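You operate a simulated robot arm through the tools that you are given. There is no shell and no other tool. Be economical: measure what you need, move in short steps, check, and stop when the job is done.

The job below is to be done with a simulated two-armed robot. You get a single attempt, and the scene is never put back.

Task
Wipe up the spill on the white table with the striped tea towel and put it back.

Only the result counts: the job must be done as asked and must still hold three seconds after the hand-in. Knocking over, shifting, dropping, spilling or breaking anything else fails it. Flat cloth is picked up by pressing the open fingertips on it (5 to 10 N) and closing them slowly along it; thin cloth reads only 2 to 8 mm in the jaws.

Robot
Two 6-joint arms with two-finger grippers on one trunk, on a base that drives. Base frame: it is fixed to the floor where the robot stands at the start and does not move with it; the origin is under the middle of the robot, x ahead of it, y to its left, z up. Lengths are in mm, angles in rad, forces in N, time in s.
The left shoulder is at the start at [60, 143, 900], the right one opposite. With the tool pointing down near the work surface each hand reaches from about 320 to 720 mm from the robot's upright axis, wherever it stands, measured 20 degrees to its own side. Payload 2.45 kg a hand.
Tool frame (each hand has its own): the origin (TCP) lies between the finger pads and is the grasp point; the fingertips stand 26 mm ahead of it; z points along the fingers, y is the line along which they close. Largest opening 96 mm; the body of the gripper starts 69 mm behind the TCP.
Orientation is that of the tool frame in the base frame, as a unit quaternion [w, x, y, z]. With the fingers straight down and closing along the base's y, the tool's x points along the base's -x, its y along +y and its z along -z.

Tools
- The arms move only by the tool move_arm. It takes "left_commands", "right_commands" or both (then of equal length, played together; a hand with none holds still); each is a list of rows, each a list of 7 numbers: the shift along the tool's x, y, z in mm, then the turn, a rotation vector about the tool's x, y, z in rad, then the opening, from 0 (shut) to 1 (fully open). In form: [[tx, ty, tz, ax, ay, az, claw], ...]. A call has 1 to 8 rows; each row is the pose to reach, as a shift and turn from the pose commanded when the call began, along the tool's axes at that moment. Each row takes 0.2 s and may step no farther than 50 mm and 0.15 rad from the row before; otherwise, or with a gripper value out of range, the whole call is refused. A pose out of reach is approached as far as the arm can. The call stops where the force on the tool passes 40 N (or 10 N more than at its start, if that is more) or the arm is blocked; 0.2 s more then pass. Each finger halts on what it meets, pressing with about 35 N; the grip force reading is that of the motor and also rises with nothing between the fingers. The clock runs only during rows and for 0.2 s after the last one: add rows that repeat a pose to give the fingers time. It gives the time, the measured TCP pose, the force on the tool (base axes), the opening and the grip force at its end, in the units of the frame above (readings bear some noise), with the torque about the TCP (base axes, N m) and any sound that the robot's microphone picked up.
- Cameras (640 x 400 px; columns grow to the right, rows downward): "scene" is now at [126.2, 36.6, 1497.4]; the picture's right is [0.49, -0.87, -0.00], its down [-0.70, -0.40, -0.60] and it looks along [0.52, 0.29, -0.80] (base axes); focal length 281 px, centre (320, 200). "left" rides on the left gripper at [82, -3, -98] in its tool frame; the picture's right is [0.04, 1.00, 0.00], its down [-0.73, 0.03, -0.68] and it looks along [-0.68, 0.03, 0.73] (tool axes); focal length 256 px, centre (320, 200). "right" rides on the right gripper at [82, 3, -98] in its tool frame; the picture's right is [-0.04, 1.00, 0.00], its down [-0.73, -0.03, -0.68] and it looks along [-0.68, -0.03, 0.73] (tool axes); focal length 256 px, centre (320, 200). There is no depth. A picture from a camera that has moved, and an enlarged one, comes with that camera's place and axes in the base frame and with its lens.
- grab_frame(camera): a new picture of that camera. It takes no simulated time.
- raise_lower(by): slides the trunk up (or, below 0, down) by that many mm; the arms and the scene camera ride with it, the base frame stays. It gives what a move gives, with no picture.
- base_move(legs): drives the robot by 1 to 6 legs, each [ahead, turn to the left] in mm and rad, along the robot's own axes; the way and the turn of a leg run together, so that a leg with both is an arc; at most 1500 mm and 3.142 rad a leg. The arms and the cameras ride along, it lands a little off, and it stops where it bumps. It gives what a move gives.
- pan_tilt(pan, tilt): turns the head with the scene camera to pan (to the left, within 1.501 rad either way) and tilt (down, from -0.506 to 1.204), counted from straight ahead of the robot. It gives what a move gives.
- zoom(camera, box): a new picture of the part [left, top, right, bottom] of that camera's present view, enlarged. It takes no simulated time.
- close_job(): hands the job in; it is judged then, once.

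Work in short steps. Places have to be worked out from the pictures, the camera data and where the tool is seen: move nearer, look again, correct. Check each grasp and each placing, and mend what went wrong. You have 120 turns and 88 pictures in all, those below and enlarged ones among them. Open the grippers and draw the arms clear of the work before you hand the job in, unless the task says otherwise; then end with one line.

The tools are called after ">>>" as a command line: name --argument value ..., lists and objects as JSON in quotes. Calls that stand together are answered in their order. move_arm: Moves the arms, as the interface text tells. Its arguments: {"type":"object","properties":{"left_commands":{"type":"array","items":{"type":"array","items":{"type":"number"}}},"right_commands":{"type":"array","items":{"type":"array","items":{"type":"number"}}}},"required":[]} The other tools are called the same way: raise_lower (by) slides the trunk up or down; base_move (legs) drives the base; pan_tilt (pan, tilt) turns the head that bears the scene camera; grab_frame (camera) takes a picture; zoom (camera, box) takes an enlarged picture of a part of a camera's view; close_job () hands the job in.

At the start:

```text
time: 0.0
left_position: [382.7, 360.3, 1045.8]
left_tool_rot: [0.0, -0.001, 1.0, 0.0]
left_ft_force: [-0.3, 0.1, -0.1]
left_moment: [-0.03, -0.01, 0.0]
left_width: 95.9
left_gripper_force: 0.0
right_position: [302.4, 14.9, 1122.2]
right_tool_rot: [0.0, -0.002, 1.0, 0.0]
right_ft_force: [0.3, -0.1, 0.6]
right_moment: [0.01, 0.03, -0.01]
right_width: 95.8
right_gripper_force: 0.0
trunk travel left (down, up): [-525.0, 65.0]
robot x, y, heading: [-0.7, -2.4, -0.0]
head pan, tilt: [0.517, 0.932]
```

scene: 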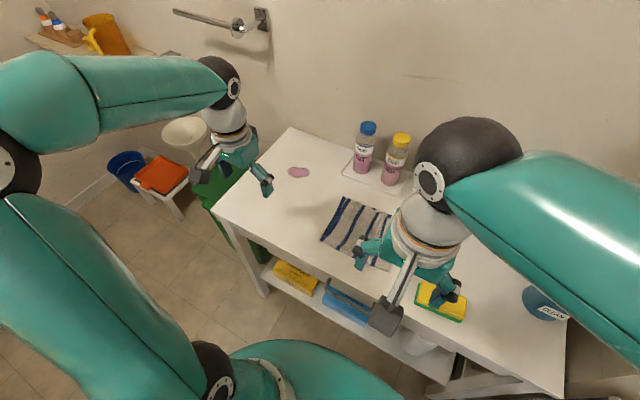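
right: 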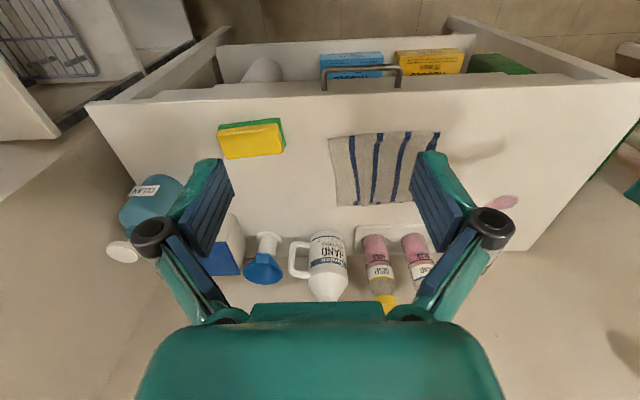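
left: 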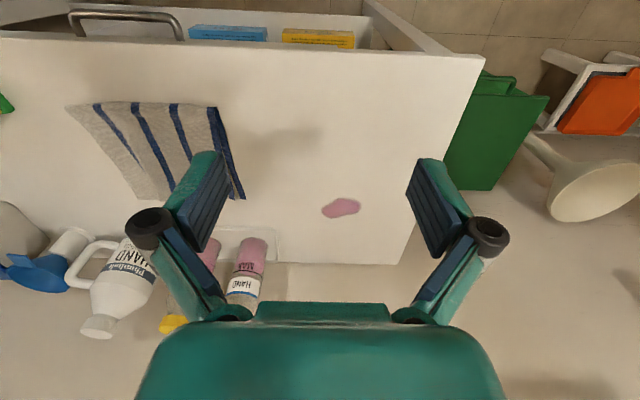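

The spill looks to be near (665, 418, 770), and the towel near x 468–656, y −5–217. The spill is slightly out of reach, so I'll look straight down to check the gap between the base and the table before driving ahead.

>>> pan_tilt --pan 0.0 --tilt 1.2

>>> grab_frame --camera "scene"

```text
time: 0.9
left_position: [383.7, 361.1, 1046.4]
left_tool_rot: [0.0, -0.001, 1.0, 0.0]
left_ft_force: [-0.2, -0.2, -0.1]
left_moment: [-0.01, -0.03, 0.01]
left_width: 95.9
left_gripper_force: 0.1
right_position: [303.6, 15.2, 1123.5]
right_tool_rot: [0.0, -0.001, 1.0, 0.0]
right_ft_force: [0.0, -0.7, -0.2]
right_moment: [0.02, -0.04, 0.02]
right_width: 96.0
right_gripper_force: 0.1
trunk travel left (down, up): [-525.0, 65.0]
robot x, y, heading: [-3.1, -1.7, 0.003]
head pan, tilt: [0.0, 1.201]
```

```text
84 pictures are left
camera scene: at [118.1, 0.3, 1480.0], right [0.0, -1.0, 0.0], down [-0.93, 0.0, -0.36], along [0.36, 0.0, -0.93], focal length 281 px, centre (320, 200)
```

scene: 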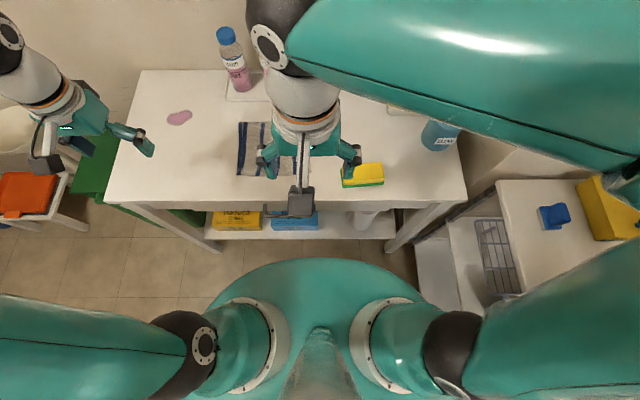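

The trunk front sits about 160 mm short of the table edge (x≈376), but the base itself is hidden. I'll tilt the left wrist so its camera looks down into the gap.

>>> move_arm --left_commands '[[0, 0, 0, 0, 0.14, 0, 1], [0, 0, 0, 0, 0.28, 0, 1], [0, 0, 0, 0, 0.42, 0, 1], [0, 0, 0, 0, 0.56, 0, 1], [0, 0, 0, 0, 0.7, 0, 1], [0, 0, 0, 0, 0.84, 0, 1]]'

>>> grab_frame --camera "left"

```text
time: 2.3
left_position: [385.4, 361.4, 1045.9]
left_tool_rot: [-0.409, -0.002, 0.912, -0.001]
left_ft_force: [-0.1, 0.8, 0.2]
left_moment: [0.01, 0.04, 0.02]
left_width: 96.2
left_gripper_force: 0.1
right_position: [304.9, 14.4, 1123.9]
right_tool_rot: [0.0, -0.001, 1.0, 0.0]
right_ft_force: [0.3, -0.3, 0.0]
right_moment: [-0.01, -0.01, -0.04]
right_width: 95.9
right_gripper_force: 0.1
trunk travel left (down, up): [-525.0, 65.0]
robot x, y, heading: [-2.9, 1.1, 0.002]
head pan, tilt: [0.0, 1.201]
```

```text
83 pictures are left
camera left: at [402.8, 357.7, 1171.6], right [-0.03, 1.0, 0.03], down [0.99, 0.03, -0.1], along [-0.1, 0.03, -0.99], focal length 256 px, centre (320, 200)
```

left: 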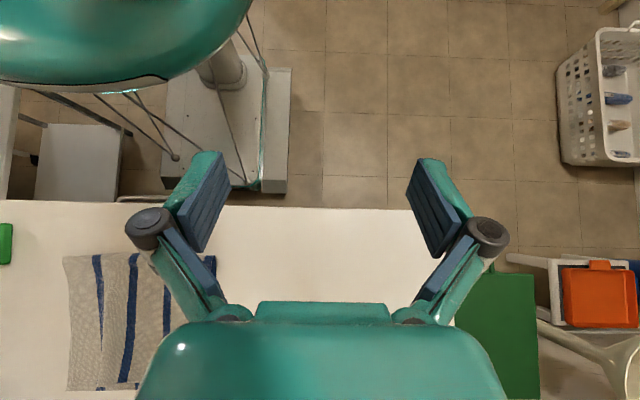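

The base front stands at about x 245–270, which leaves roughly 100 mm to the table edge. I'll drive 60 mm ahead and undo the wrist tilt.

>>> base_move --legs '[[60, 0]]'

>>> move_arm --left_commands '[[0, 0, 0, 0, -0.14, 0, 1], [0, 0, 0, 0, -0.28, 0, 1], [0, 0, 0, 0, -0.42, 0, 1], [0, 0, 0, 0, -0.56, 0, 1], [0, 0, 0, 0, -0.7, 0, 1], [0, 0, 0, 0, -0.84, 0, 1]]'

>>> grab_frame --camera "left"

```text
time: 3.3
left_position: [445.6, 360.9, 1045.5]
left_tool_rot: [-0.409, -0.001, 0.912, -0.001]
left_ft_force: [0.4, 0.6, -0.5]
left_moment: [0.0, 0.08, 0.01]
left_width: 96.0
left_gripper_force: 0.1
right_position: [367.3, 15.3, 1122.8]
right_tool_rot: [-0.002, -0.001, 1.0, -0.001]
right_ft_force: [0.4, -0.3, 0.0]
right_moment: [0.01, 0.05, 0.0]
right_width: 96.2
right_gripper_force: 0.0
trunk travel left (down, up): [-525.0, 65.0]
robot x, y, heading: [63.9, 3.4, -0.001]
head pan, tilt: [0.0, 1.201]
```

```text
time: 4.7
left_position: [444.3, 361.1, 1048.2]
left_tool_rot: [0.002, -0.001, 1.0, -0.001]
left_ft_force: [0.9, -0.1, -0.3]
left_moment: [0.0, -0.03, 0.02]
left_width: 96.0
left_gripper_force: 0.0
right_position: [362.8, 14.7, 1124.1]
right_tool_rot: [0.0, -0.001, 1.0, 0.0]
right_ft_force: [0.3, 0.4, 0.7]
right_moment: [0.03, 0.0, -0.04]
right_width: 96.1
right_gripper_force: 0.1
trunk travel left (down, up): [-525.0, 65.0]
robot x, y, heading: [59.7, 1.3, 0.001]
head pan, tilt: [0.0, 1.201]
```

```text
82 pictures are left
camera left: at [361.4, 357.2, 1144.6], right [-0.04, 1.0, 0.0], down [0.73, 0.03, 0.68], along [0.68, 0.03, -0.73], focal length 256 px, centre (320, 200)
```

left: 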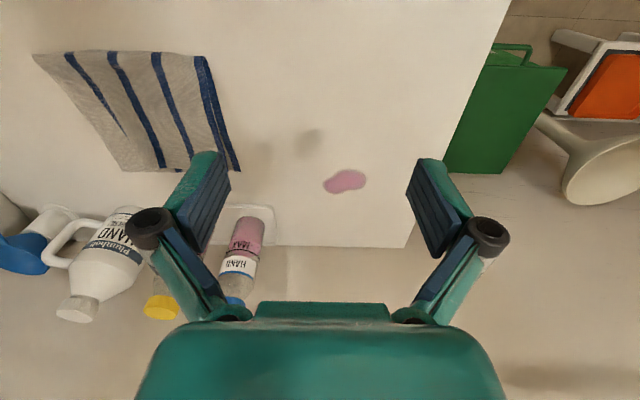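

The view matches the layout: the left edge of the towel runs from about (459, 200) to (642, 225). I'll move the right hand aside and bring the left hand over the left edge.

>>> move_arm --left_commands '[[-18, -30, 25, 0, 0, 0, 0.6], [-36, -60, 50, 0, 0, 0, 0.6], [-54, -90, 75, 0, 0, 0, 0.6], [-72, -120, 100, 0, 0, 0, 0.6], [-90, -150, 125, 0, 0, 0, 0.6], [-107, -179, 150, 0, 0, 0, 0.6]]' --right_commands '[[0, -40, 0, 0, 0, 0, 1], [0, -80, 0, 0, 0, 0, 1], [0, -120, 0, 0, 0, 0, 1], [0, -160, 0, 0, 0, 0, 1], [0, -200, 0, 0, 0, 0, 1], [0, -200, 0, 0, 0, 0, 1]]'

>>> grab_frame --camera "left"

>>> grab_frame --camera "scene"

```text
time: 6.1
left_position: [552.5, 182.9, 895.5]
left_tool_rot: [0.0, -0.002, 1.0, -0.001]
left_ft_force: [-0.1, -0.3, 0.2]
left_moment: [-0.01, 0.0, -0.02]
left_width: 57.7
left_gripper_force: 0.0
right_position: [366.0, -186.3, 1122.6]
right_tool_rot: [0.0, -0.002, 1.0, 0.0]
right_ft_force: [0.0, 0.2, -0.5]
right_moment: [0.02, 0.08, 0.01]
right_width: 95.8
right_gripper_force: 0.1
trunk travel left (down, up): [-525.0, 65.0]
robot x, y, heading: [61.6, 3.0, 0.001]
head pan, tilt: [0.0, 1.201]
```

```text
81 pictures are left
camera left: at [471.2, 179.4, 992.8], right [-0.04, 1.0, 0.0], down [0.73, 0.03, 0.68], along [0.68, 0.03, -0.73], focal length 256 px, centre (320, 200)
```

left: 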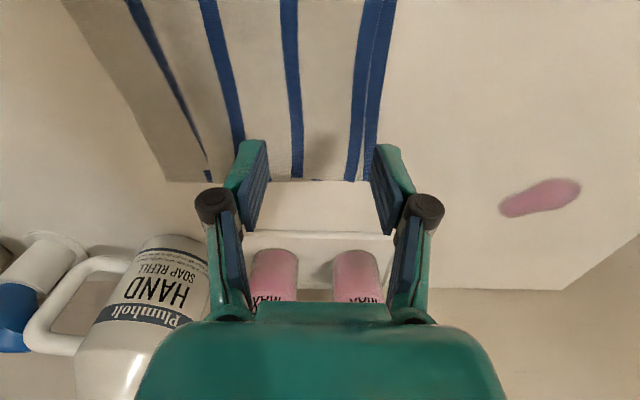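

```text
80 pictures are left
camera scene: at [180.4, 0.1, 1479.8], right [0.0, -1.0, 0.0], down [-0.93, 0.0, -0.36], along [0.36, 0.0, -0.93], focal length 281 px, centre (320, 200)
```

scene: 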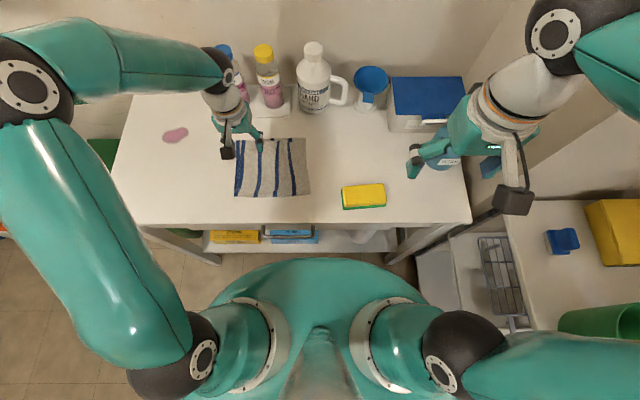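

The towel's left edge is at y≈238 and its far edge at x≈651. I'll move to about y 210, x 557, set the opening near 48 mm and descend to just above the cloth.

>>> move_arm --left_commands '[[-5, 28, 30, 0, 0, 0, 0.5], [-5, 28, 60, 0, 0, 0, 0.5], [-5, 28, 70, 0, 0, 0, 0.5], [-5, 28, 75, 0, 0, 0, 0.5], [-5, 28, 78, 0, 0, 0, 0.5]]'

>>> grab_frame --camera "left"

```text
time: 7.3
left_position: [556.1, 210.2, 820.0]
left_tool_rot: [0.004, -0.002, 1.0, 0.0]
left_ft_force: [-1.3, 4.5, 25.8]
left_moment: [0.51, 0.13, 0.01]
left_width: 64.5
left_gripper_force: 9.2
right_position: [362.9, -186.1, 1124.0]
right_tool_rot: [0.001, -0.002, 1.0, 0.0]
right_ft_force: [-0.7, 0.0, -0.1]
right_moment: [0.01, 0.0, 0.03]
right_width: 95.9
right_gripper_force: 0.1
trunk travel left (down, up): [-525.0, 65.0]
robot x, y, heading: [60.8, 0.3, -0.0]
head pan, tilt: [0.0, 1.201]
```

```text
79 pictures are left
camera left: at [474.5, 207.7, 917.7], right [-0.04, 1.0, 0.0], down [0.73, 0.03, 0.68], along [0.68, 0.03, -0.73], focal length 256 px, centre (320, 200)
```

left: 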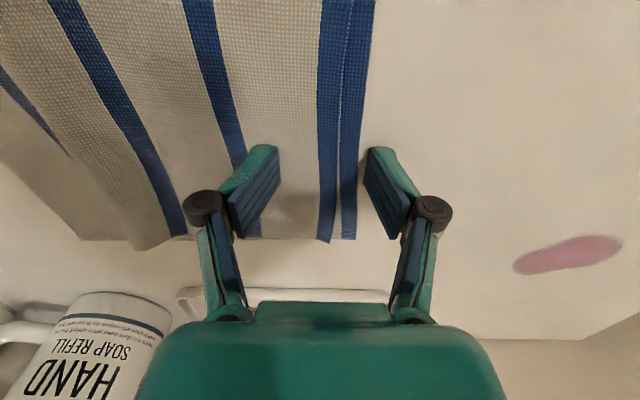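

Contact at TCP z 820 puts the table top at about z 794. Recomputing with that height, the towel spans x 457–634, y 20–232 and the spill is at (645, 417). I'll lift, shift so both fingers land on cloth, and come down softly.

>>> move_arm --left_commands '[[0, 0, -15, 0, 0, 0, 0.5], [11, -9, -15, 0, 0, 0, 0.45], [11, -9, -8, 0, 0, 0, 0.45], [11, -9, -5, 0, 0, 0, 0.45], [11, -9, -3, 0, 0, 0, 0.45]]'

```text
time: 8.5
left_position: [544.7, 200.0, 822.3]
left_tool_rot: [0.002, 0.0, 1.0, 0.0]
left_ft_force: [2.3, 0.3, 16.7]
left_moment: [-0.02, -0.07, -0.04]
left_width: 48.1
left_gripper_force: 3.6
right_position: [363.2, -186.6, 1122.9]
right_tool_rot: [0.001, -0.002, 1.0, 0.0]
right_ft_force: [-0.5, 0.2, -0.3]
right_moment: [0.0, 0.01, 0.0]
right_width: 96.0
right_gripper_force: 0.0
trunk travel left (down, up): [-525.0, 65.0]
robot x, y, heading: [59.2, 1.8, -0.002]
head pan, tilt: [0.0, 1.201]
```

The force reads 16.7 N, so I'll back off 2 mm and close slowly along the cloth.

>>> move_arm --left_commands '[[0, 0, -1.5, 0, 0, 0, 0.45], [0, 0, -1.5, 0, 0, 0, 0.38], [0, 0, -1.5, 0, 0, 0, 0.3], [0, 0, -1.5, 0, 0, 0, 0.22], [0, 0, -1.5, 0, 0, 0, 0.14], [0, 0, -1.5, 0, 0, 0, 0.07], [0, 0, -1.5, 0, 0, 0, 0], [0, 0, -1.5, 0, 0, 0, 0]]'

>>> grab_frame --camera "left"

```text
time: 9.7
left_position: [546.2, 200.8, 827.8]
left_tool_rot: [0.005, -0.003, 1.0, 0.001]
left_ft_force: [-6.2, 0.0, 29.0]
left_moment: [-0.14, 0.12, -0.03]
left_width: 3.5
left_gripper_force: 32.0
right_position: [362.9, -185.4, 1124.7]
right_tool_rot: [0.002, -0.001, 1.0, -0.001]
right_ft_force: [0.8, 0.7, -0.5]
right_moment: [-0.03, 0.04, 0.0]
right_width: 96.1
right_gripper_force: 0.0
trunk travel left (down, up): [-525.0, 65.0]
robot x, y, heading: [63.8, 2.3, 0.001]
head pan, tilt: [0.0, 1.201]
stopped in row 5 (left hand): the force on the tool passed its limit at 42 N (the readings are from after the stop); the commanded pose is now the measured one
```

```text
78 pictures are left
camera left: at [463.7, 197.4, 925.0], right [-0.04, 1.0, 0.0], down [0.73, 0.03, 0.69], along [0.69, 0.03, -0.73], focal length 256 px, centre (320, 200)
```

left: 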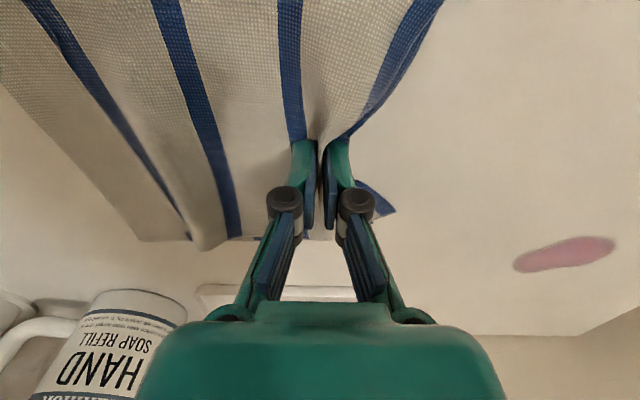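

The jaws read 3.5 mm with cloth bunched between them. I'll lift 40 mm to check the grip.

>>> move_arm --left_commands '[[0, 0, -10, 0, 0, 0, 0], [0, 0, -25, 0, 0, 0, 0], [0, 0, -40, 0, 0, 0, 0]]'

>>> grab_frame --camera "left"

```text
time: 10.4
left_position: [546.5, 202.2, 864.5]
left_tool_rot: [0.002, -0.002, 1.0, 0.0]
left_ft_force: [-0.5, 0.4, 0.7]
left_moment: [-0.23, -0.03, 0.06]
left_width: 3.2
left_gripper_force: 35.1
right_position: [365.0, -185.8, 1123.2]
right_tool_rot: [0.001, -0.001, 1.0, 0.0]
right_ft_force: [-0.5, -0.1, 0.1]
right_moment: [0.01, 0.05, 0.0]
right_width: 96.0
right_gripper_force: 0.1
trunk travel left (down, up): [-525.0, 65.0]
robot x, y, heading: [62.1, -0.1, 0.0]
head pan, tilt: [0.0, 1.201]
```

```text
77 pictures are left
camera left: at [464.7, 198.1, 962.2], right [-0.04, 1.0, 0.0], down [0.73, 0.03, 0.68], along [0.68, 0.03, -0.73], focal length 256 px, centre (320, 200)
```

left: 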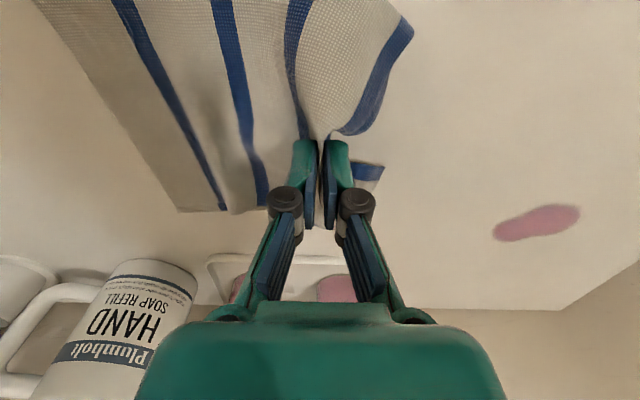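

The grip holds. The spill runs from about (657, 382) to (626, 448), and the tray at x>700, y<285 has to be avoided. I'll go left along y first so the cloth trails away from the tray, then approach the spill.

>>> move_arm --left_commands '[[0, 45, 8, 0, 0, 0, 0], [0, 90, 15, 0, 0, 0, 0], [0, 135, 15, 0, 0, 0, 0], [0, 180, 15, 0, 0, 0, 0], [0, 218, 15, 0, 0, 0, 0], [-30, 218, 15, 0, 0, 0, 0], [-60, 218, 20, 0, 0, 0, 0], [-60, 218, 25, 0, 0, 0, 0]]'

>>> grab_frame --camera "left"

>>> grab_frame --camera "scene"

```text
time: 12.2
left_position: [605.4, 419.4, 839.5]
left_tool_rot: [0.002, 0.0, 1.0, 0.0]
left_ft_force: [1.0, 2.4, 0.0]
left_moment: [0.14, -0.04, -0.07]
left_width: 1.6
left_gripper_force: 28.4
right_position: [364.8, -185.0, 1123.6]
right_tool_rot: [-0.001, 0.0, 1.0, 0.001]
right_ft_force: [0.6, 0.8, 0.4]
right_moment: [-0.01, -0.03, 0.03]
right_width: 95.9
right_gripper_force: 0.1
trunk travel left (down, up): [-525.0, 65.0]
robot x, y, heading: [59.1, -2.6, -0.003]
head pan, tilt: [0.0, 1.201]
```

```text
76 pictures are left
camera left: at [524.1, 415.8, 937.4], right [-0.04, 1.0, 0.0], down [0.73, 0.03, 0.68], along [0.68, 0.03, -0.73], focal length 256 px, centre (320, 200)
```

left: 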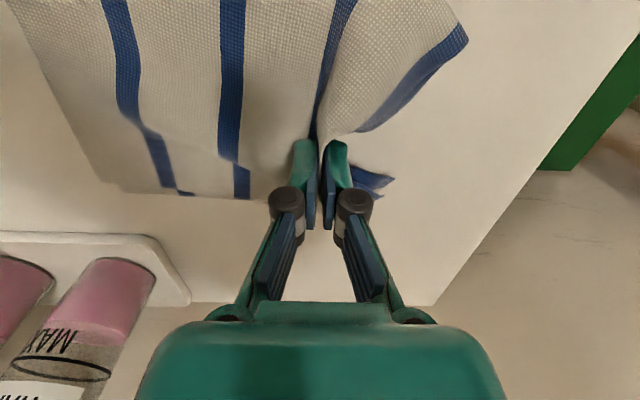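

```text
75 pictures are left
camera scene: at [178.5, 0.0, 1480.0], right [0.0, -1.0, 0.0], down [-0.93, 0.0, -0.36], along [0.36, 0.0, -0.93], focal length 281 px, centre (320, 200)
```

scene: 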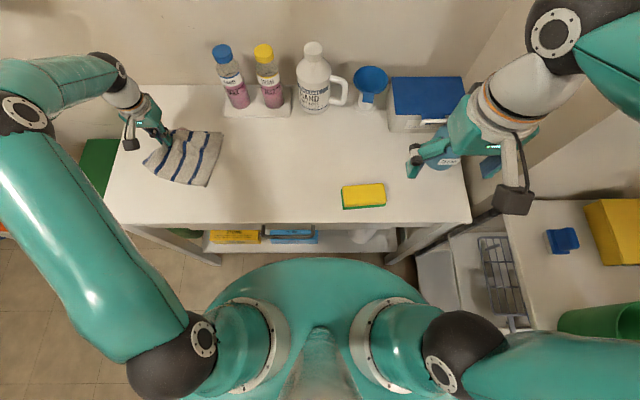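

The cloth is gripped and its far edge is at about x 646, clear of the tray. I'll press down lightly and make first wiping strokes in y at x≈630.

>>> move_arm --left_commands '[[-20, 0, 0, 0, 0, 0, 0], [-20, 0, 7, 0, 0, 0, 0], [-20, 20, 9, 0, 0, 0, 0], [-20, 40, 9, 0, 0, 0, 0], [-20, 20, 9, 0, 0, 0, 0], [-20, 0, 9, 0, 0, 0, 0], [-20, -20, 9, 0, 0, 0, 0], [-20, -40, 9, 0, 0, 0, 0]]'

```text
time: 14.1
left_position: [625.1, 379.6, 832.0]
left_tool_rot: [0.002, -0.002, 1.0, -0.001]
left_ft_force: [0.2, 1.7, 4.2]
left_moment: [-0.06, -0.03, 0.01]
left_width: 2.9
left_gripper_force: 33.4
right_position: [365.2, -185.4, 1123.0]
right_tool_rot: [0.0, -0.001, 1.0, 0.001]
right_ft_force: [0.4, -0.2, 0.5]
right_moment: [0.02, -0.01, -0.01]
right_width: 96.1
right_gripper_force: 0.1
trunk travel left (down, up): [-525.0, 65.0]
robot x, y, heading: [56.1, -1.3, 0.003]
head pan, tilt: [0.0, 1.201]
```

The pressing force is a light 4 N. I'll press slightly more and continue strokes at x≈640 and x≈655.

>>> move_arm --left_commands '[[-15, 0, 1.5, 0, 0, 0, 0], [-15, 25, 1.5, 0, 0, 0, 0], [-15, 50, 1.5, 0, 0, 0, 0], [-15, 80, 1.5, 0, 0, 0, 0], [-28, 75, 1.5, 0, 0, 0, 0], [-30, 50, 1.5, 0, 0, 0, 0], [-30, 25, 1.5, 0, 0, 0, 0], [-30, 0, 1.5, 0, 0, 0, 0]]'

>>> grab_frame --camera "left"

>>> grab_frame --camera "scene"

```text
time: 15.8
left_position: [656.9, 379.7, 831.0]
left_tool_rot: [0.002, -0.002, 1.0, 0.0]
left_ft_force: [-0.4, -0.3, 4.6]
left_moment: [0.03, -0.04, 0.02]
left_width: 4.8
left_gripper_force: 31.7
right_position: [364.6, -188.3, 1123.5]
right_tool_rot: [0.0, -0.001, 1.0, 0.0]
right_ft_force: [0.7, -0.1, 0.3]
right_moment: [-0.01, 0.03, 0.02]
right_width: 96.1
right_gripper_force: 0.0
trunk travel left (down, up): [-525.0, 65.0]
robot x, y, heading: [62.3, -0.2, 0.003]
head pan, tilt: [0.0, 1.201]
```

```text
74 pictures are left
camera left: at [574.4, 375.8, 927.4], right [-0.04, 1.0, 0.0], down [0.73, 0.03, 0.68], along [0.68, 0.03, -0.73], focal length 256 px, centre (320, 200)
```

left: 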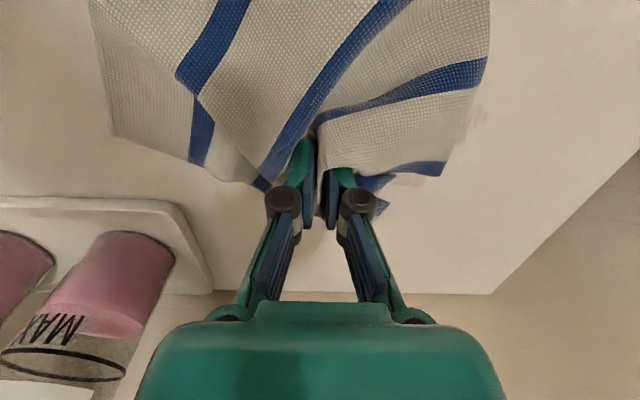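

```text
73 pictures are left
camera scene: at [178.9, -0.4, 1479.9], right [0.0, -1.0, 0.0], down [-0.93, 0.0, -0.36], along [0.36, 0.0, -0.93], focal length 281 px, centre (320, 200)
```

scene: 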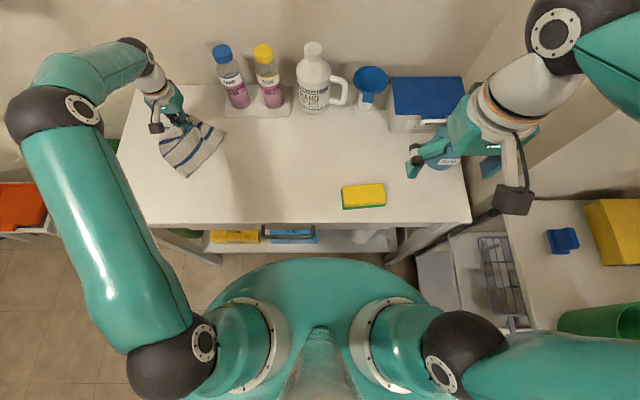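

The spill is mostly lifted. A faint remnant shows around y 430–465, x 630–677. More strokes are needed there.

>>> move_arm --left_commands '[[-10, 30, 1, 0, 0, 0, 0], [-15, 60, 1, 0, 0, 0, 0], [-15, 90, 1, 0, 0, 0, 0], [2, 90, 1, 0, 0, 0, 0], [2, 60, 1, 0, 0, 0, 0], [18, 60, 1, 0, 0, 0, 0], [18, 95, 1, 0, 0, 0, 0], [30, 80, 1, 0, 0, 0, 0]]'

>>> move_arm --left_commands '[[0, -30, 0, 0, 0, 0, 0], [0, -60, 0, 0, 0, 0, 0], [-20, -90, 0, 0, 0, 0, 0]]'

>>> grab_frame --camera "left"

```text
time: 17.6
left_position: [625.2, 460.0, 829.9]
left_tool_rot: [0.002, -0.001, 1.0, 0.001]
left_ft_force: [-0.6, -1.0, 0.4]
left_moment: [0.1, -0.08, 0.01]
left_width: 4.7
left_gripper_force: 30.2
right_position: [364.7, -186.1, 1123.7]
right_tool_rot: [0.0, -0.001, 1.0, 0.0]
right_ft_force: [0.3, -0.7, -0.3]
right_moment: [0.0, -0.03, 0.02]
right_width: 96.0
right_gripper_force: 0.0
trunk travel left (down, up): [-525.0, 65.0]
robot x, y, heading: [62.4, 2.0, -0.007]
head pan, tilt: [0.0, 1.201]
```

```text
time: 18.4
left_position: [646.4, 369.8, 828.9]
left_tool_rot: [0.002, -0.001, 1.0, -0.001]
left_ft_force: [0.5, 0.6, -0.9]
left_moment: [-0.07, 0.02, 0.01]
left_width: 5.2
left_gripper_force: 33.3
right_position: [367.1, -185.4, 1123.1]
right_tool_rot: [-0.001, -0.001, 1.0, 0.0]
right_ft_force: [-0.3, -0.7, 0.0]
right_moment: [0.02, -0.01, 0.0]
right_width: 95.9
right_gripper_force: 0.1
trunk travel left (down, up): [-525.0, 65.0]
robot x, y, heading: [64.1, 4.3, 0.001]
head pan, tilt: [0.0, 1.201]
```

```text
72 pictures are left
camera left: at [564.9, 365.7, 925.7], right [-0.04, 1.0, 0.0], down [0.73, 0.03, 0.68], along [0.68, 0.03, -0.73], focal length 256 px, centre (320, 200)
```

left: 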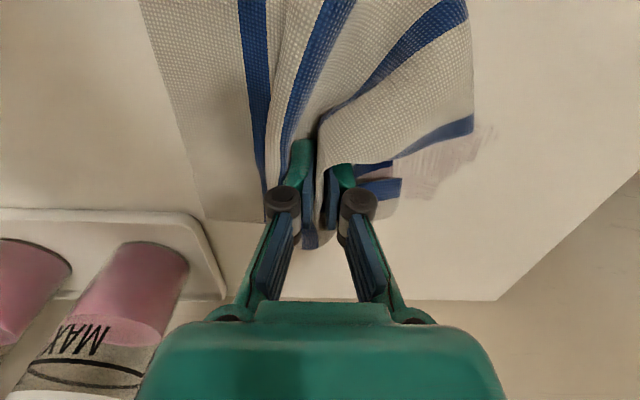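

A faint residue remains around (630–670, 420–460), and the pressing force had dropped to zero. I'll press 3 mm deeper and go over it in closer strokes.

>>> move_arm --left_commands '[[-20, 20, 2, 0, 0, 0, 0], [-20, 50, 3, 0, 0, 0, 0], [-25, 75, 3, 0, 0, 0, 0], [-25, 100, 3, 0, 0, 0, 0], [-10, 100, 3, 0, 0, 0, 0], [-10, 70, 3, 0, 0, 0, 0], [-10, 40, 3, 0, 0, 0, 0]]'

>>> move_arm --left_commands '[[12, 0, 1, 0, 0, 0, 0], [12, 30, 1, 0, 0, 0, 0], [12, 60, 1, 0, 0, 0, 0], [24, 70, 1, 0, 0, 0, 0], [24, 40, 1, 0, 0, 0, 0], [24, 0, 1, 0, 0, 0, 0], [10, -40, 1, 0, 0, 0, 0]]'

>>> grab_frame --camera "left"

```text
time: 20.1
left_position: [654.5, 407.8, 826.4]
left_tool_rot: [0.002, -0.002, 1.0, 0.0]
left_ft_force: [-0.7, -2.0, 9.1]
left_moment: [-0.09, -0.03, 0.04]
left_width: 4.6
left_gripper_force: 30.6
right_position: [364.1, -186.9, 1122.6]
right_tool_rot: [0.0, -0.001, 1.0, 0.001]
right_ft_force: [0.2, 0.3, 0.1]
right_moment: [0.02, -0.02, 0.0]
right_width: 95.8
right_gripper_force: 0.1
trunk travel left (down, up): [-525.0, 65.0]
robot x, y, heading: [60.3, -1.6, 0.0]
head pan, tilt: [0.0, 1.201]
```

```text
time: 21.6
left_position: [644.8, 366.6, 827.6]
left_tool_rot: [0.003, -0.002, 1.0, 0.0]
left_ft_force: [-0.1, -5.0, 19.2]
left_moment: [-0.33, 0.06, 0.0]
left_width: 4.8
left_gripper_force: 31.3
right_position: [363.2, -187.3, 1123.4]
right_tool_rot: [0.001, -0.002, 1.0, 0.001]
right_ft_force: [0.4, 0.6, -0.4]
right_moment: [0.02, 0.0, 0.01]
right_width: 95.8
right_gripper_force: 0.0
trunk travel left (down, up): [-525.0, 65.0]
robot x, y, heading: [59.3, -0.2, -0.0]
head pan, tilt: [0.0, 1.201]
```

```text
71 pictures are left
camera left: at [562.8, 363.2, 924.2], right [-0.04, 1.0, 0.0], down [0.73, 0.03, 0.68], along [0.68, 0.03, -0.73], focal length 256 px, centre (320, 200)
```

left: 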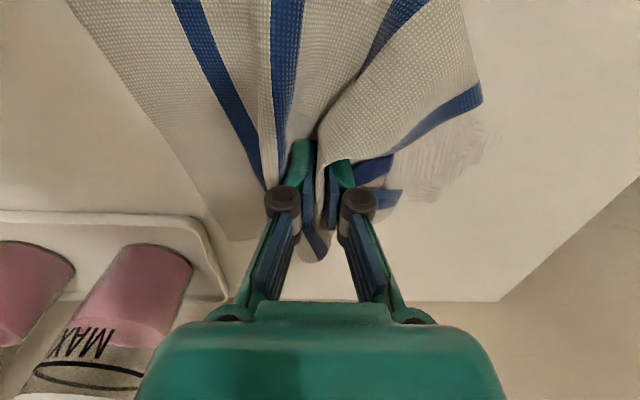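

The residue is fading. I'll zoom in on what remains.

>>> zoom --camera "left" --box '[340, 60, 540, 240]'

```text
2.22 times, centred on (440, 150) of left
camera zoom: at [562.8, 363.2, 924.2], right [-0.04, 1.0, 0.0], down [0.73, 0.03, 0.68], along [0.68, 0.03, -0.73], focal length 569 px, centre (53, 311)
```

zoom: 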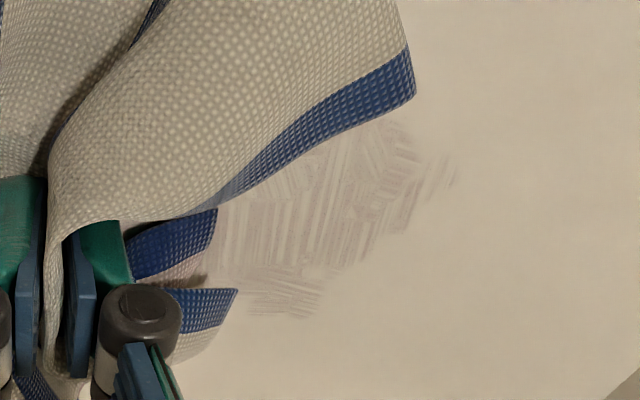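

The residue sits within about x 630–683, y 400–470. I'll run overlapping strokes across it, including up to x≈682.

>>> move_arm --left_commands '[[-15, 40, 0, 0, 0, 0, 0], [-35, 60, 0, 0, 0, 0, 0], [-38, 85, 0, 0, 0, 0, 0], [-30, 105, 0, 0, 0, 0, 0], [0, 100, 0, 0, 0, 0, 0], [15, 95, 0, 0, 0, 0, 0], [0, 85, 0, 0, 0, 0, 0], [-35, 75, 0, 0, 0, 0, 0]]'

>>> move_arm --left_commands '[[35, -10, 0, 0, 0, 0, 0], [50, -15, 0, 0, 0, 0, 0], [15, -25, 0, 0, 0, 0, 0], [0, -28, 0, 0, 0, 0, 0], [30, -40, 0, 0, 0, 0, 0], [45, -42, 0, 0, 0, 0, 0], [15, -55, 0, 0, 0, 0, 0], [20, -90, 0, 0, 0, 0, 0]]'

>>> zoom --camera "left" --box '[240, 40, 560, 240]'

```text
time: 23.4
left_position: [681.6, 442.9, 827.7]
left_tool_rot: [0.004, -0.002, 1.0, 0.001]
left_ft_force: [-1.0, 0.5, 13.2]
left_moment: [0.59, -0.03, -0.03]
left_width: 3.9
left_gripper_force: 28.7
right_position: [366.0, -187.7, 1122.7]
right_tool_rot: [0.0, -0.001, 1.0, 0.002]
right_ft_force: [0.1, -0.3, -0.7]
right_moment: [0.0, -0.02, 0.0]
right_width: 95.9
right_gripper_force: 0.1
trunk travel left (down, up): [-525.0, 65.0]
robot x, y, heading: [57.0, 2.0, 0.0]
head pan, tilt: [0.0, 1.201]
```

```text
time: 25.2
left_position: [660.8, 353.0, 826.5]
left_tool_rot: [0.003, -0.002, 1.0, 0.0]
left_ft_force: [2.0, -1.6, 17.0]
left_moment: [-0.08, -0.01, 0.03]
left_width: 4.6
left_gripper_force: 30.4
right_position: [363.0, -188.0, 1124.5]
right_tool_rot: [0.001, -0.001, 1.0, 0.001]
right_ft_force: [1.3, 0.5, 0.5]
right_moment: [0.03, -0.04, -0.04]
right_width: 95.8
right_gripper_force: 0.0
trunk travel left (down, up): [-525.0, 65.0]
robot x, y, heading: [61.8, -1.9, 0.001]
head pan, tilt: [0.0, 1.201]
```

```text
2.00 times, centred on (400, 140) of left
camera zoom: at [579.0, 348.8, 924.2], right [-0.04, 1.0, 0.0], down [0.73, 0.03, 0.68], along [0.68, 0.03, -0.73], focal length 512 px, centre (160, 320)
```

zoom: 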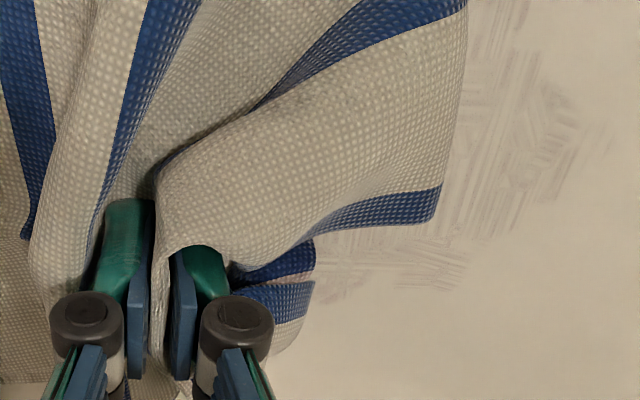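

The residue is much fainter. I'll lift the cloth and back off to see the whole area.

>>> move_arm --left_commands '[[10, -10, -40, 0, 0, 0, 0], [40, -25, -70, 0, 0, 0, 0], [70, -50, -100, 0, 0, 0, 0], [100, -80, -110, 0, 0, 0, 0]]'

>>> grab_frame --camera "left"

>>> zoom --camera "scene" --box '[100, 80, 300, 220]'

```text
time: 26.2
left_position: [560.8, 273.9, 934.0]
left_tool_rot: [0.001, -0.002, 1.0, 0.0]
left_ft_force: [-0.6, -1.2, 0.7]
left_moment: [-0.11, 0.01, -0.02]
left_width: 1.9
left_gripper_force: 29.8
right_position: [364.1, -185.8, 1122.9]
right_tool_rot: [-0.001, -0.001, 1.0, 0.0]
right_ft_force: [0.9, 0.3, 0.1]
right_moment: [-0.01, 0.01, -0.01]
right_width: 95.9
right_gripper_force: 0.0
trunk travel left (down, up): [-525.0, 65.0]
robot x, y, heading: [62.6, -2.0, 0.004]
head pan, tilt: [0.0, 1.201]
```

```text
68 pictures are left
camera left: at [478.1, 270.2, 1031.9], right [-0.04, 1.0, 0.0], down [0.73, 0.03, 0.68], along [0.68, 0.03, -0.73], focal length 256 px, centre (320, 200)
```

left: 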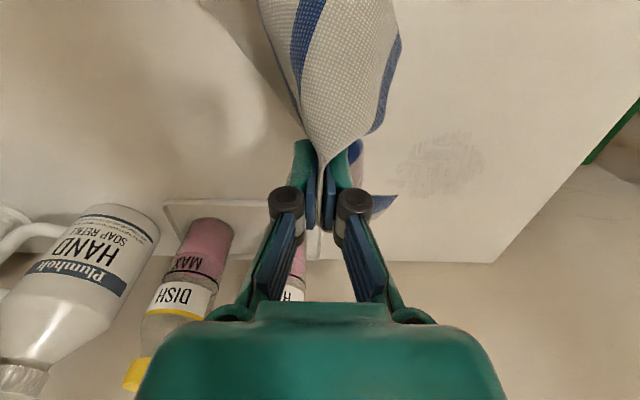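

```text
2.86 times, centred on (200, 150) of scene
camera zoom: at [178.1, -0.1, 1480.0], right [0.0, -1.0, 0.0], down [-0.93, 0.0, -0.36], along [0.36, 0.0, -0.93], focal length 804 px, centre (663, 343)
```

zoom: 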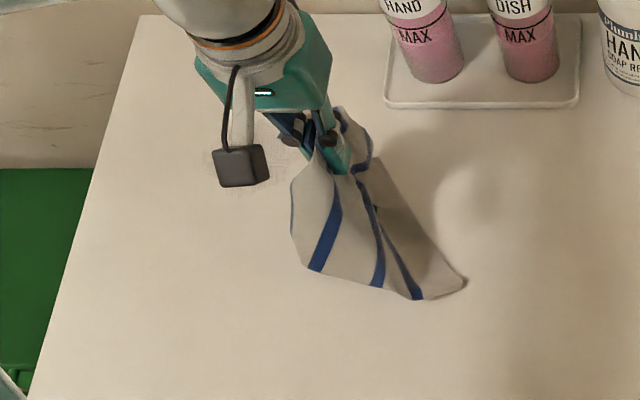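

The remaining faint patch covers about x 600–685, y 371–454. I'll come back down at its near-right corner and raster it systematically.

>>> move_arm --left_commands '[[-10, 35, 30, 0, 0, 0, 0], [-25, 70, 60, 0, 0, 0, 0], [-40, 90, 90, 0, 0, 0, 0], [-44, 92, 103, 0, 0, 0, 0], [-44, 92, 107, 0, 0, 0, 0]]'

```text
time: 27.4
left_position: [606.7, 366.6, 827.3]
left_tool_rot: [0.003, -0.002, 1.0, 0.001]
left_ft_force: [0.1, -1.5, 1.1]
left_moment: [-0.1, 0.04, 0.0]
left_width: 4.9
left_gripper_force: 37.2
right_position: [365.3, -186.2, 1123.7]
right_tool_rot: [0.0, -0.002, 1.0, 0.0]
right_ft_force: [0.0, 0.2, 0.0]
right_moment: [-0.01, 0.0, -0.02]
right_width: 95.8
right_gripper_force: 0.2
trunk travel left (down, up): [-525.0, 65.0]
robot x, y, heading: [61.0, -3.1, 0.0]
head pan, tilt: [0.0, 1.201]
```

Contact is light, so I'll press 3 mm deeper and raster in y from x 605 to x 641.

>>> move_arm --left_commands '[[0, 46, 3, 0, 0, 0, 0], [0, 92, 3, 0, 0, 0, 0], [-12, 46, 3, 0, 0, 0, 0], [-12, 0, 3, 0, 0, 0, 0], [-24, 46, 3, 0, 0, 0, 0], [-24, 92, 3, 0, 0, 0, 0], [-36, 46, 3, 0, 0, 0, 0], [-36, 0, 3, 0, 0, 0, 0]]'

>>> move_arm --left_commands '[[-12, 46, 0, 0, 0, 0, 0], [-12, 92, 0, 0, 0, 0, 0], [-24, 46, 0, 0, 0, 0, 0], [-24, 0, 0, 0, 0, 0, 0], [-36, 46, 0, 0, 0, 0, 0], [-36, 85, 0, 0, 0, 0, 0], [-46, 42, 0, 0, 0, 0, 0], [-46, 0, 0, 0, 0, 0, 0]]'

>>> move_arm --left_commands '[[20, -10, -40, 0, 0, 0, 0], [50, -25, -70, 0, 0, 0, 0], [90, -50, -100, 0, 0, 0, 0], [120, -90, -110, 0, 0, 0, 0]]'

>>> zoom --camera "left" --box '[300, 60, 620, 260]'

```text
time: 29.2
left_position: [642.0, 363.7, 827.0]
left_tool_rot: [0.002, -0.002, 1.0, 0.0]
left_ft_force: [1.0, -2.0, 16.5]
left_moment: [-0.24, 0.06, -0.03]
left_width: 3.4
left_gripper_force: 30.9
right_position: [363.9, -187.1, 1123.0]
right_tool_rot: [0.001, -0.001, 1.0, 0.001]
right_ft_force: [-0.1, -0.4, -0.4]
right_moment: [0.0, 0.02, -0.01]
right_width: 95.8
right_gripper_force: 0.1
trunk travel left (down, up): [-525.0, 65.0]
robot x, y, heading: [59.3, 0.1, 0.001]
head pan, tilt: [0.0, 1.201]
```

```text
time: 31.1
left_position: [684.8, 364.4, 827.6]
left_tool_rot: [0.004, -0.001, 1.0, 0.001]
left_ft_force: [-0.5, 2.0, 17.3]
left_moment: [-0.35, 0.05, -0.01]
left_width: 3.7
left_gripper_force: 35.0
right_position: [363.3, -186.2, 1124.0]
right_tool_rot: [0.001, -0.001, 1.0, 0.001]
right_ft_force: [0.3, 0.8, 0.2]
right_moment: [0.01, -0.04, -0.01]
right_width: 96.2
right_gripper_force: 0.0
trunk travel left (down, up): [-525.0, 65.0]
robot x, y, heading: [63.7, 1.9, -0.001]
head pan, tilt: [0.0, 1.201]
```

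```text
refused: row 3 steps farther than a row can; nothing moved
```

```text
2.00 times, centred on (460, 160) of left
camera zoom: at [603.0, 361.4, 924.1], right [-0.04, 1.0, 0.0], down [0.73, 0.03, 0.68], along [0.68, 0.03, -0.73], focal length 512 px, centre (40, 280)
```

zoom: 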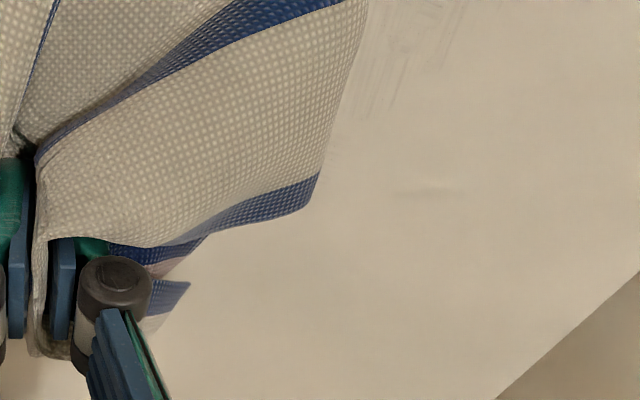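

Much cleaner now. The lift was refused for a step that was too long, so I'll redo it with shorter steps and look again.

>>> move_arm --left_commands '[[15, -10, -35, 0, 0, 0, 0], [40, -20, -70, 0, 0, 0, 0], [70, -40, -95, 0, 0, 0, 0], [100, -65, -110, 0, 0, 0, 0], [125, -95, -110, 0, 0, 0, 0]]'

>>> zoom --camera "left" --box '[300, 60, 620, 260]'

```text
time: 32.2
left_position: [560.9, 269.9, 935.1]
left_tool_rot: [0.002, -0.002, 1.0, 0.0]
left_ft_force: [1.3, 2.7, 0.3]
left_moment: [0.03, -0.04, -0.03]
left_width: 3.7
left_gripper_force: 37.8
right_position: [364.3, -186.1, 1122.5]
right_tool_rot: [-0.001, -0.001, 1.0, -0.001]
right_ft_force: [0.0, 0.5, -1.1]
right_moment: [0.04, -0.01, 0.01]
right_width: 95.9
right_gripper_force: 0.1
trunk travel left (down, up): [-525.0, 65.0]
robot x, y, heading: [60.8, -2.4, 0.003]
head pan, tilt: [0.0, 1.201]
```

```text
2.00 times, centred on (460, 160) of left
camera zoom: at [478.8, 266.6, 1032.1], right [-0.04, 1.0, 0.0], down [0.73, 0.03, 0.68], along [0.68, 0.03, -0.73], focal length 512 px, centre (40, 280)
```

zoom: 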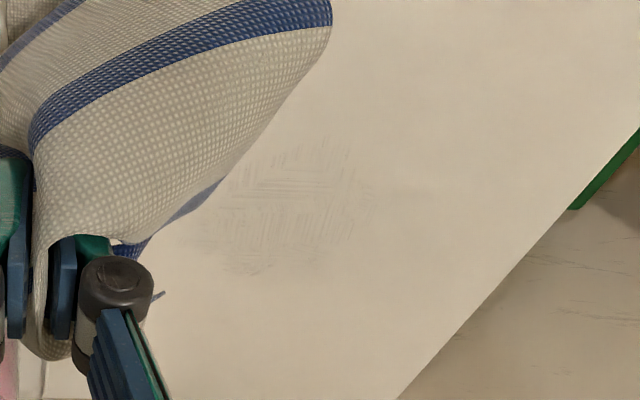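

Only a very faint trace is left. I'll do one more full raster, this time with strokes along x.

>>> move_arm --left_commands '[[-10, 35, 30, 0, 0, 0, 0], [-25, 70, 60, 0, 0, 0, 0], [-38, 92, 90, 0, 0, 0, 0], [-40, 96, 105, 0, 0, 0, 0], [-40, 96, 111, 0, 0, 0, 0]]'

>>> move_arm --left_commands '[[-45, 0, 0, 0, 0, 0, 0], [-90, 0, 0, 0, 0, 0, 0], [-45, 12, 0, 0, 0, 0, 0], [0, 12, 0, 0, 0, 0, 0], [-45, 24, 0, 0, 0, 0, 0], [-90, 24, 0, 0, 0, 0, 0], [-45, 36, 0, 0, 0, 0, 0], [0, 36, 0, 0, 0, 0, 0]]'

>>> move_arm --left_commands '[[-45, 12, 0, 0, 0, 0, 0], [-90, 12, 0, 0, 0, 0, 0], [-45, 24, 0, 0, 0, 0, 0], [0, 24, 0, 0, 0, 0, 0], [-40, 36, 0, 0, 0, 0, 0], [-80, 36, 0, 0, 0, 0, 0], [-40, 48, 0, 0, 0, 0, 0], [0, 52, 0, 0, 0, 0, 0]]'

```text
time: 33.5
left_position: [603.3, 367.0, 826.6]
left_tool_rot: [0.005, -0.002, 1.0, 0.001]
left_ft_force: [-0.1, 3.6, 18.1]
left_moment: [0.18, 0.01, 0.0]
left_width: 2.5
left_gripper_force: 31.9
right_position: [363.8, -186.2, 1124.9]
right_tool_rot: [0.0, -0.002, 1.0, 0.0]
right_ft_force: [-0.2, 0.5, 0.6]
right_moment: [-0.02, -0.01, -0.02]
right_width: 96.2
right_gripper_force: 0.1
trunk travel left (down, up): [-525.0, 65.0]
robot x, y, heading: [59.4, -0.8, -0.0]
head pan, tilt: [0.0, 1.201]
```

```text
time: 35.2
left_position: [601.6, 404.8, 828.2]
left_tool_rot: [0.005, -0.002, 1.0, 0.002]
left_ft_force: [2.5, -2.0, 24.1]
left_moment: [-0.81, -0.17, -0.01]
left_width: 3.8
left_gripper_force: 36.3
right_position: [363.5, -187.6, 1123.3]
right_tool_rot: [0.0, -0.001, 1.0, 0.001]
right_ft_force: [-0.2, -0.6, 0.9]
right_moment: [0.02, -0.01, 0.0]
right_width: 96.1
right_gripper_force: 0.0
trunk travel left (down, up): [-525.0, 65.0]
robot x, y, heading: [61.7, 0.4, -0.001]
head pan, tilt: [0.0, 1.201]
```

```text
time: 37.0
left_position: [602.8, 454.0, 827.7]
left_tool_rot: [0.004, -0.002, 1.0, 0.001]
left_ft_force: [3.0, -0.9, 21.5]
left_moment: [0.21, -0.18, 0.04]
left_width: 2.5
left_gripper_force: 30.2
right_position: [363.7, -186.9, 1123.6]
right_tool_rot: [0.001, -0.001, 1.0, 0.001]
right_ft_force: [-0.3, 0.6, -0.3]
right_moment: [0.03, 0.02, 0.05]
right_width: 96.0
right_gripper_force: 0.0
trunk travel left (down, up): [-525.0, 65.0]
robot x, y, heading: [61.3, -1.7, 0.003]
head pan, tilt: [0.0, 1.201]
```

The raster is finished. I'll lift the cloth and move back toward the towel's place, then inspect the spill area.

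>>> move_arm --left_commands '[[10, -10, -45, 0, 0, 0, 0], [20, -30, -85, 0, 0, 0, 0], [30, -60, -120, 0, 0, 0, 0], [40, -95, -150, 0, 0, 0, 0], [45, -135, -175, 0, 0, 0, 0], [50, -175, -195, 0, 0, 0, 0], [55, -220, -205, 0, 0, 0, 0]]'

>>> grab_frame --camera "left"

>>> zoom --camera "scene" --box '[100, 80, 300, 220]'

```text
time: 38.6
left_position: [545.6, 234.2, 1029.2]
left_tool_rot: [0.002, -0.002, 1.0, 0.001]
left_ft_force: [-0.3, 1.2, 0.2]
left_moment: [0.12, -0.01, -0.02]
left_width: 2.4
left_gripper_force: 29.2
right_position: [365.1, -187.6, 1124.4]
right_tool_rot: [0.0, -0.001, 1.0, 0.0]
right_ft_force: [-0.4, -0.6, -0.2]
right_moment: [0.03, -0.01, 0.02]
right_width: 96.0
right_gripper_force: 0.1
trunk travel left (down, up): [-525.0, 65.0]
robot x, y, heading: [60.2, 1.1, -0.001]
head pan, tilt: [0.0, 1.201]
```

```text
64 pictures are left
camera left: at [464.7, 229.7, 1126.6], right [-0.04, 1.0, 0.0], down [0.73, 0.03, 0.68], along [0.68, 0.03, -0.73], focal length 256 px, centre (320, 200)
```

left: 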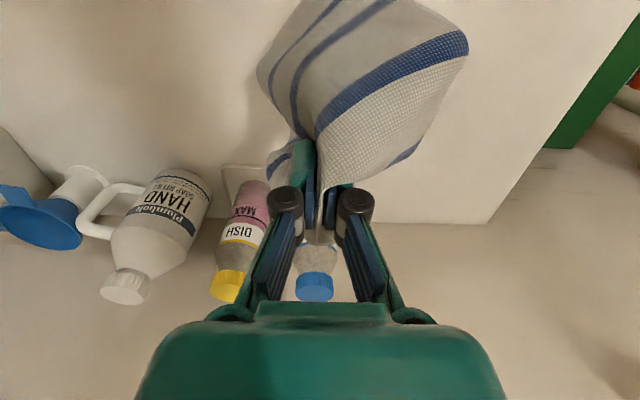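

```text
2.86 times, centred on (200, 150) of scene
camera zoom: at [178.7, -1.0, 1479.9], right [0.0, -1.0, 0.0], down [-0.93, 0.0, -0.36], along [0.36, 0.0, -0.93], focal length 804 px, centre (663, 343)
```

zoom: 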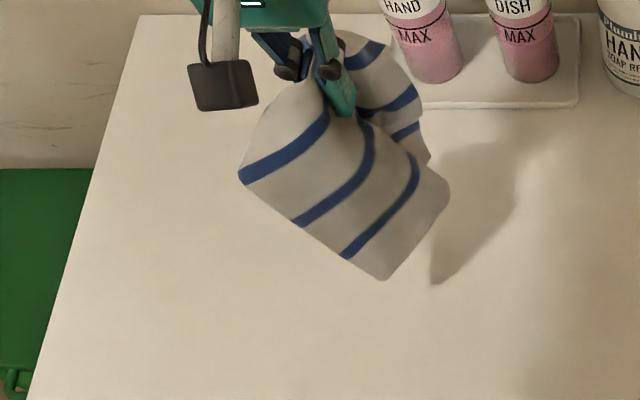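

The spill patch should show near (445, 135) in the left view. I'll zoom there.

>>> zoom --camera "left" --box '[390, 80, 550, 180]'

```text
4.00 times, centred on (470, 130) of left
camera zoom: at [464.7, 229.7, 1126.6], right [-0.04, 1.0, 0.0], down [0.73, 0.03, 0.68], along [0.68, 0.03, -0.73], focal length 1024 px, centre (-280, 480)
```

zoom: 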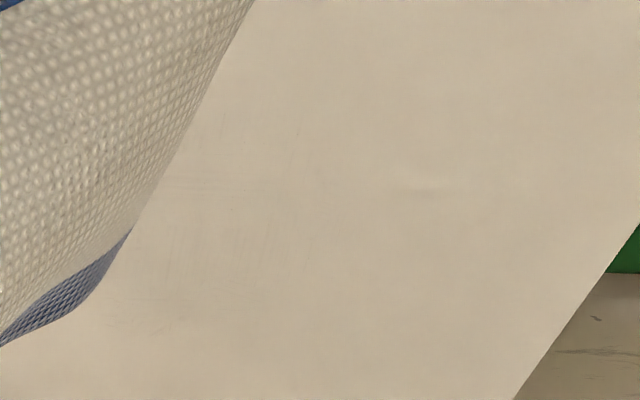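

The trace is almost gone. For safety I'll do one more raster over x 610–690, y 365–457 before laying the towel back.

>>> move_arm --left_commands '[[-15, 25, 40, 0, 0, 0, 0], [-30, 50, 80, 0, 0, 0, 0], [-42, 80, 115, 0, 0, 0, 0], [-52, 105, 150, 0, 0, 0, 0], [-58, 125, 180, 0, 0, 0, 0], [-65, 133, 200, 0, 0, 0, 0], [-65, 133, 205, 0, 0, 0, 0]]'

>>> move_arm --left_commands '[[0, 46, 0, 0, 0, 0, 0], [0, 92, 0, 0, 0, 0, 0], [-12, 46, 0, 0, 0, 0, 0], [-12, 0, 0, 0, 0, 0, 0], [-24, 46, 0, 0, 0, 0, 0], [-24, 92, 0, 0, 0, 0, 0], [-36, 46, 0, 0, 0, 0, 0], [-36, 0, 0, 0, 0, 0, 0]]'

>>> move_arm --left_commands '[[-12, 46, 0, 0, 0, 0, 0], [-12, 92, 0, 0, 0, 0, 0], [-24, 46, 0, 0, 0, 0, 0], [-24, 0, 0, 0, 0, 0, 0], [-36, 46, 0, 0, 0, 0, 0], [-36, 85, 0, 0, 0, 0, 0], [-42, 42, 0, 0, 0, 0, 0], [-42, 0, 0, 0, 0, 0, 0]]'

```text
time: 40.2
left_position: [611.9, 367.3, 827.0]
left_tool_rot: [0.005, -0.001, 1.0, 0.001]
left_ft_force: [0.3, -2.6, 17.5]
left_moment: [-0.68, 0.05, -0.02]
left_width: 4.2
left_gripper_force: 35.9
right_position: [364.4, -184.8, 1124.6]
right_tool_rot: [0.001, -0.001, 1.0, 0.0]
right_ft_force: [0.3, 0.1, -0.3]
right_moment: [-0.04, 0.04, 0.02]
right_width: 96.1
right_gripper_force: 0.0
trunk travel left (down, up): [-525.0, 65.0]
robot x, y, heading: [63.0, 1.3, -0.003]
head pan, tilt: [0.0, 1.201]
```

```text
time: 42.0
left_position: [647.7, 365.4, 825.7]
left_tool_rot: [0.005, -0.001, 1.0, 0.0]
left_ft_force: [1.4, 3.9, 27.0]
left_moment: [0.43, -0.07, 0.02]
left_width: 2.7
left_gripper_force: 33.0
right_position: [361.7, -186.2, 1125.2]
right_tool_rot: [0.001, -0.001, 1.0, 0.001]
right_ft_force: [0.4, -0.5, -0.2]
right_moment: [-0.02, -0.03, -0.01]
right_width: 96.0
right_gripper_force: 0.1
trunk travel left (down, up): [-525.0, 65.0]
robot x, y, heading: [56.4, -2.4, -0.002]
head pan, tilt: [0.0, 1.201]
```

```text
time: 43.9
left_position: [689.9, 366.8, 827.4]
left_tool_rot: [0.004, -0.002, 1.0, 0.0]
left_ft_force: [0.6, 2.4, 21.3]
left_moment: [0.4, 0.06, 0.0]
left_width: 2.8
left_gripper_force: 33.0
right_position: [362.3, -185.8, 1123.9]
right_tool_rot: [0.001, -0.001, 1.0, 0.001]
right_ft_force: [0.6, 0.4, -0.4]
right_moment: [0.04, 0.0, 0.02]
right_width: 96.1
right_gripper_force: 0.1
trunk travel left (down, up): [-525.0, 65.0]
robot x, y, heading: [59.4, -2.2, 0.0]
head pan, tilt: [0.0, 1.201]
```

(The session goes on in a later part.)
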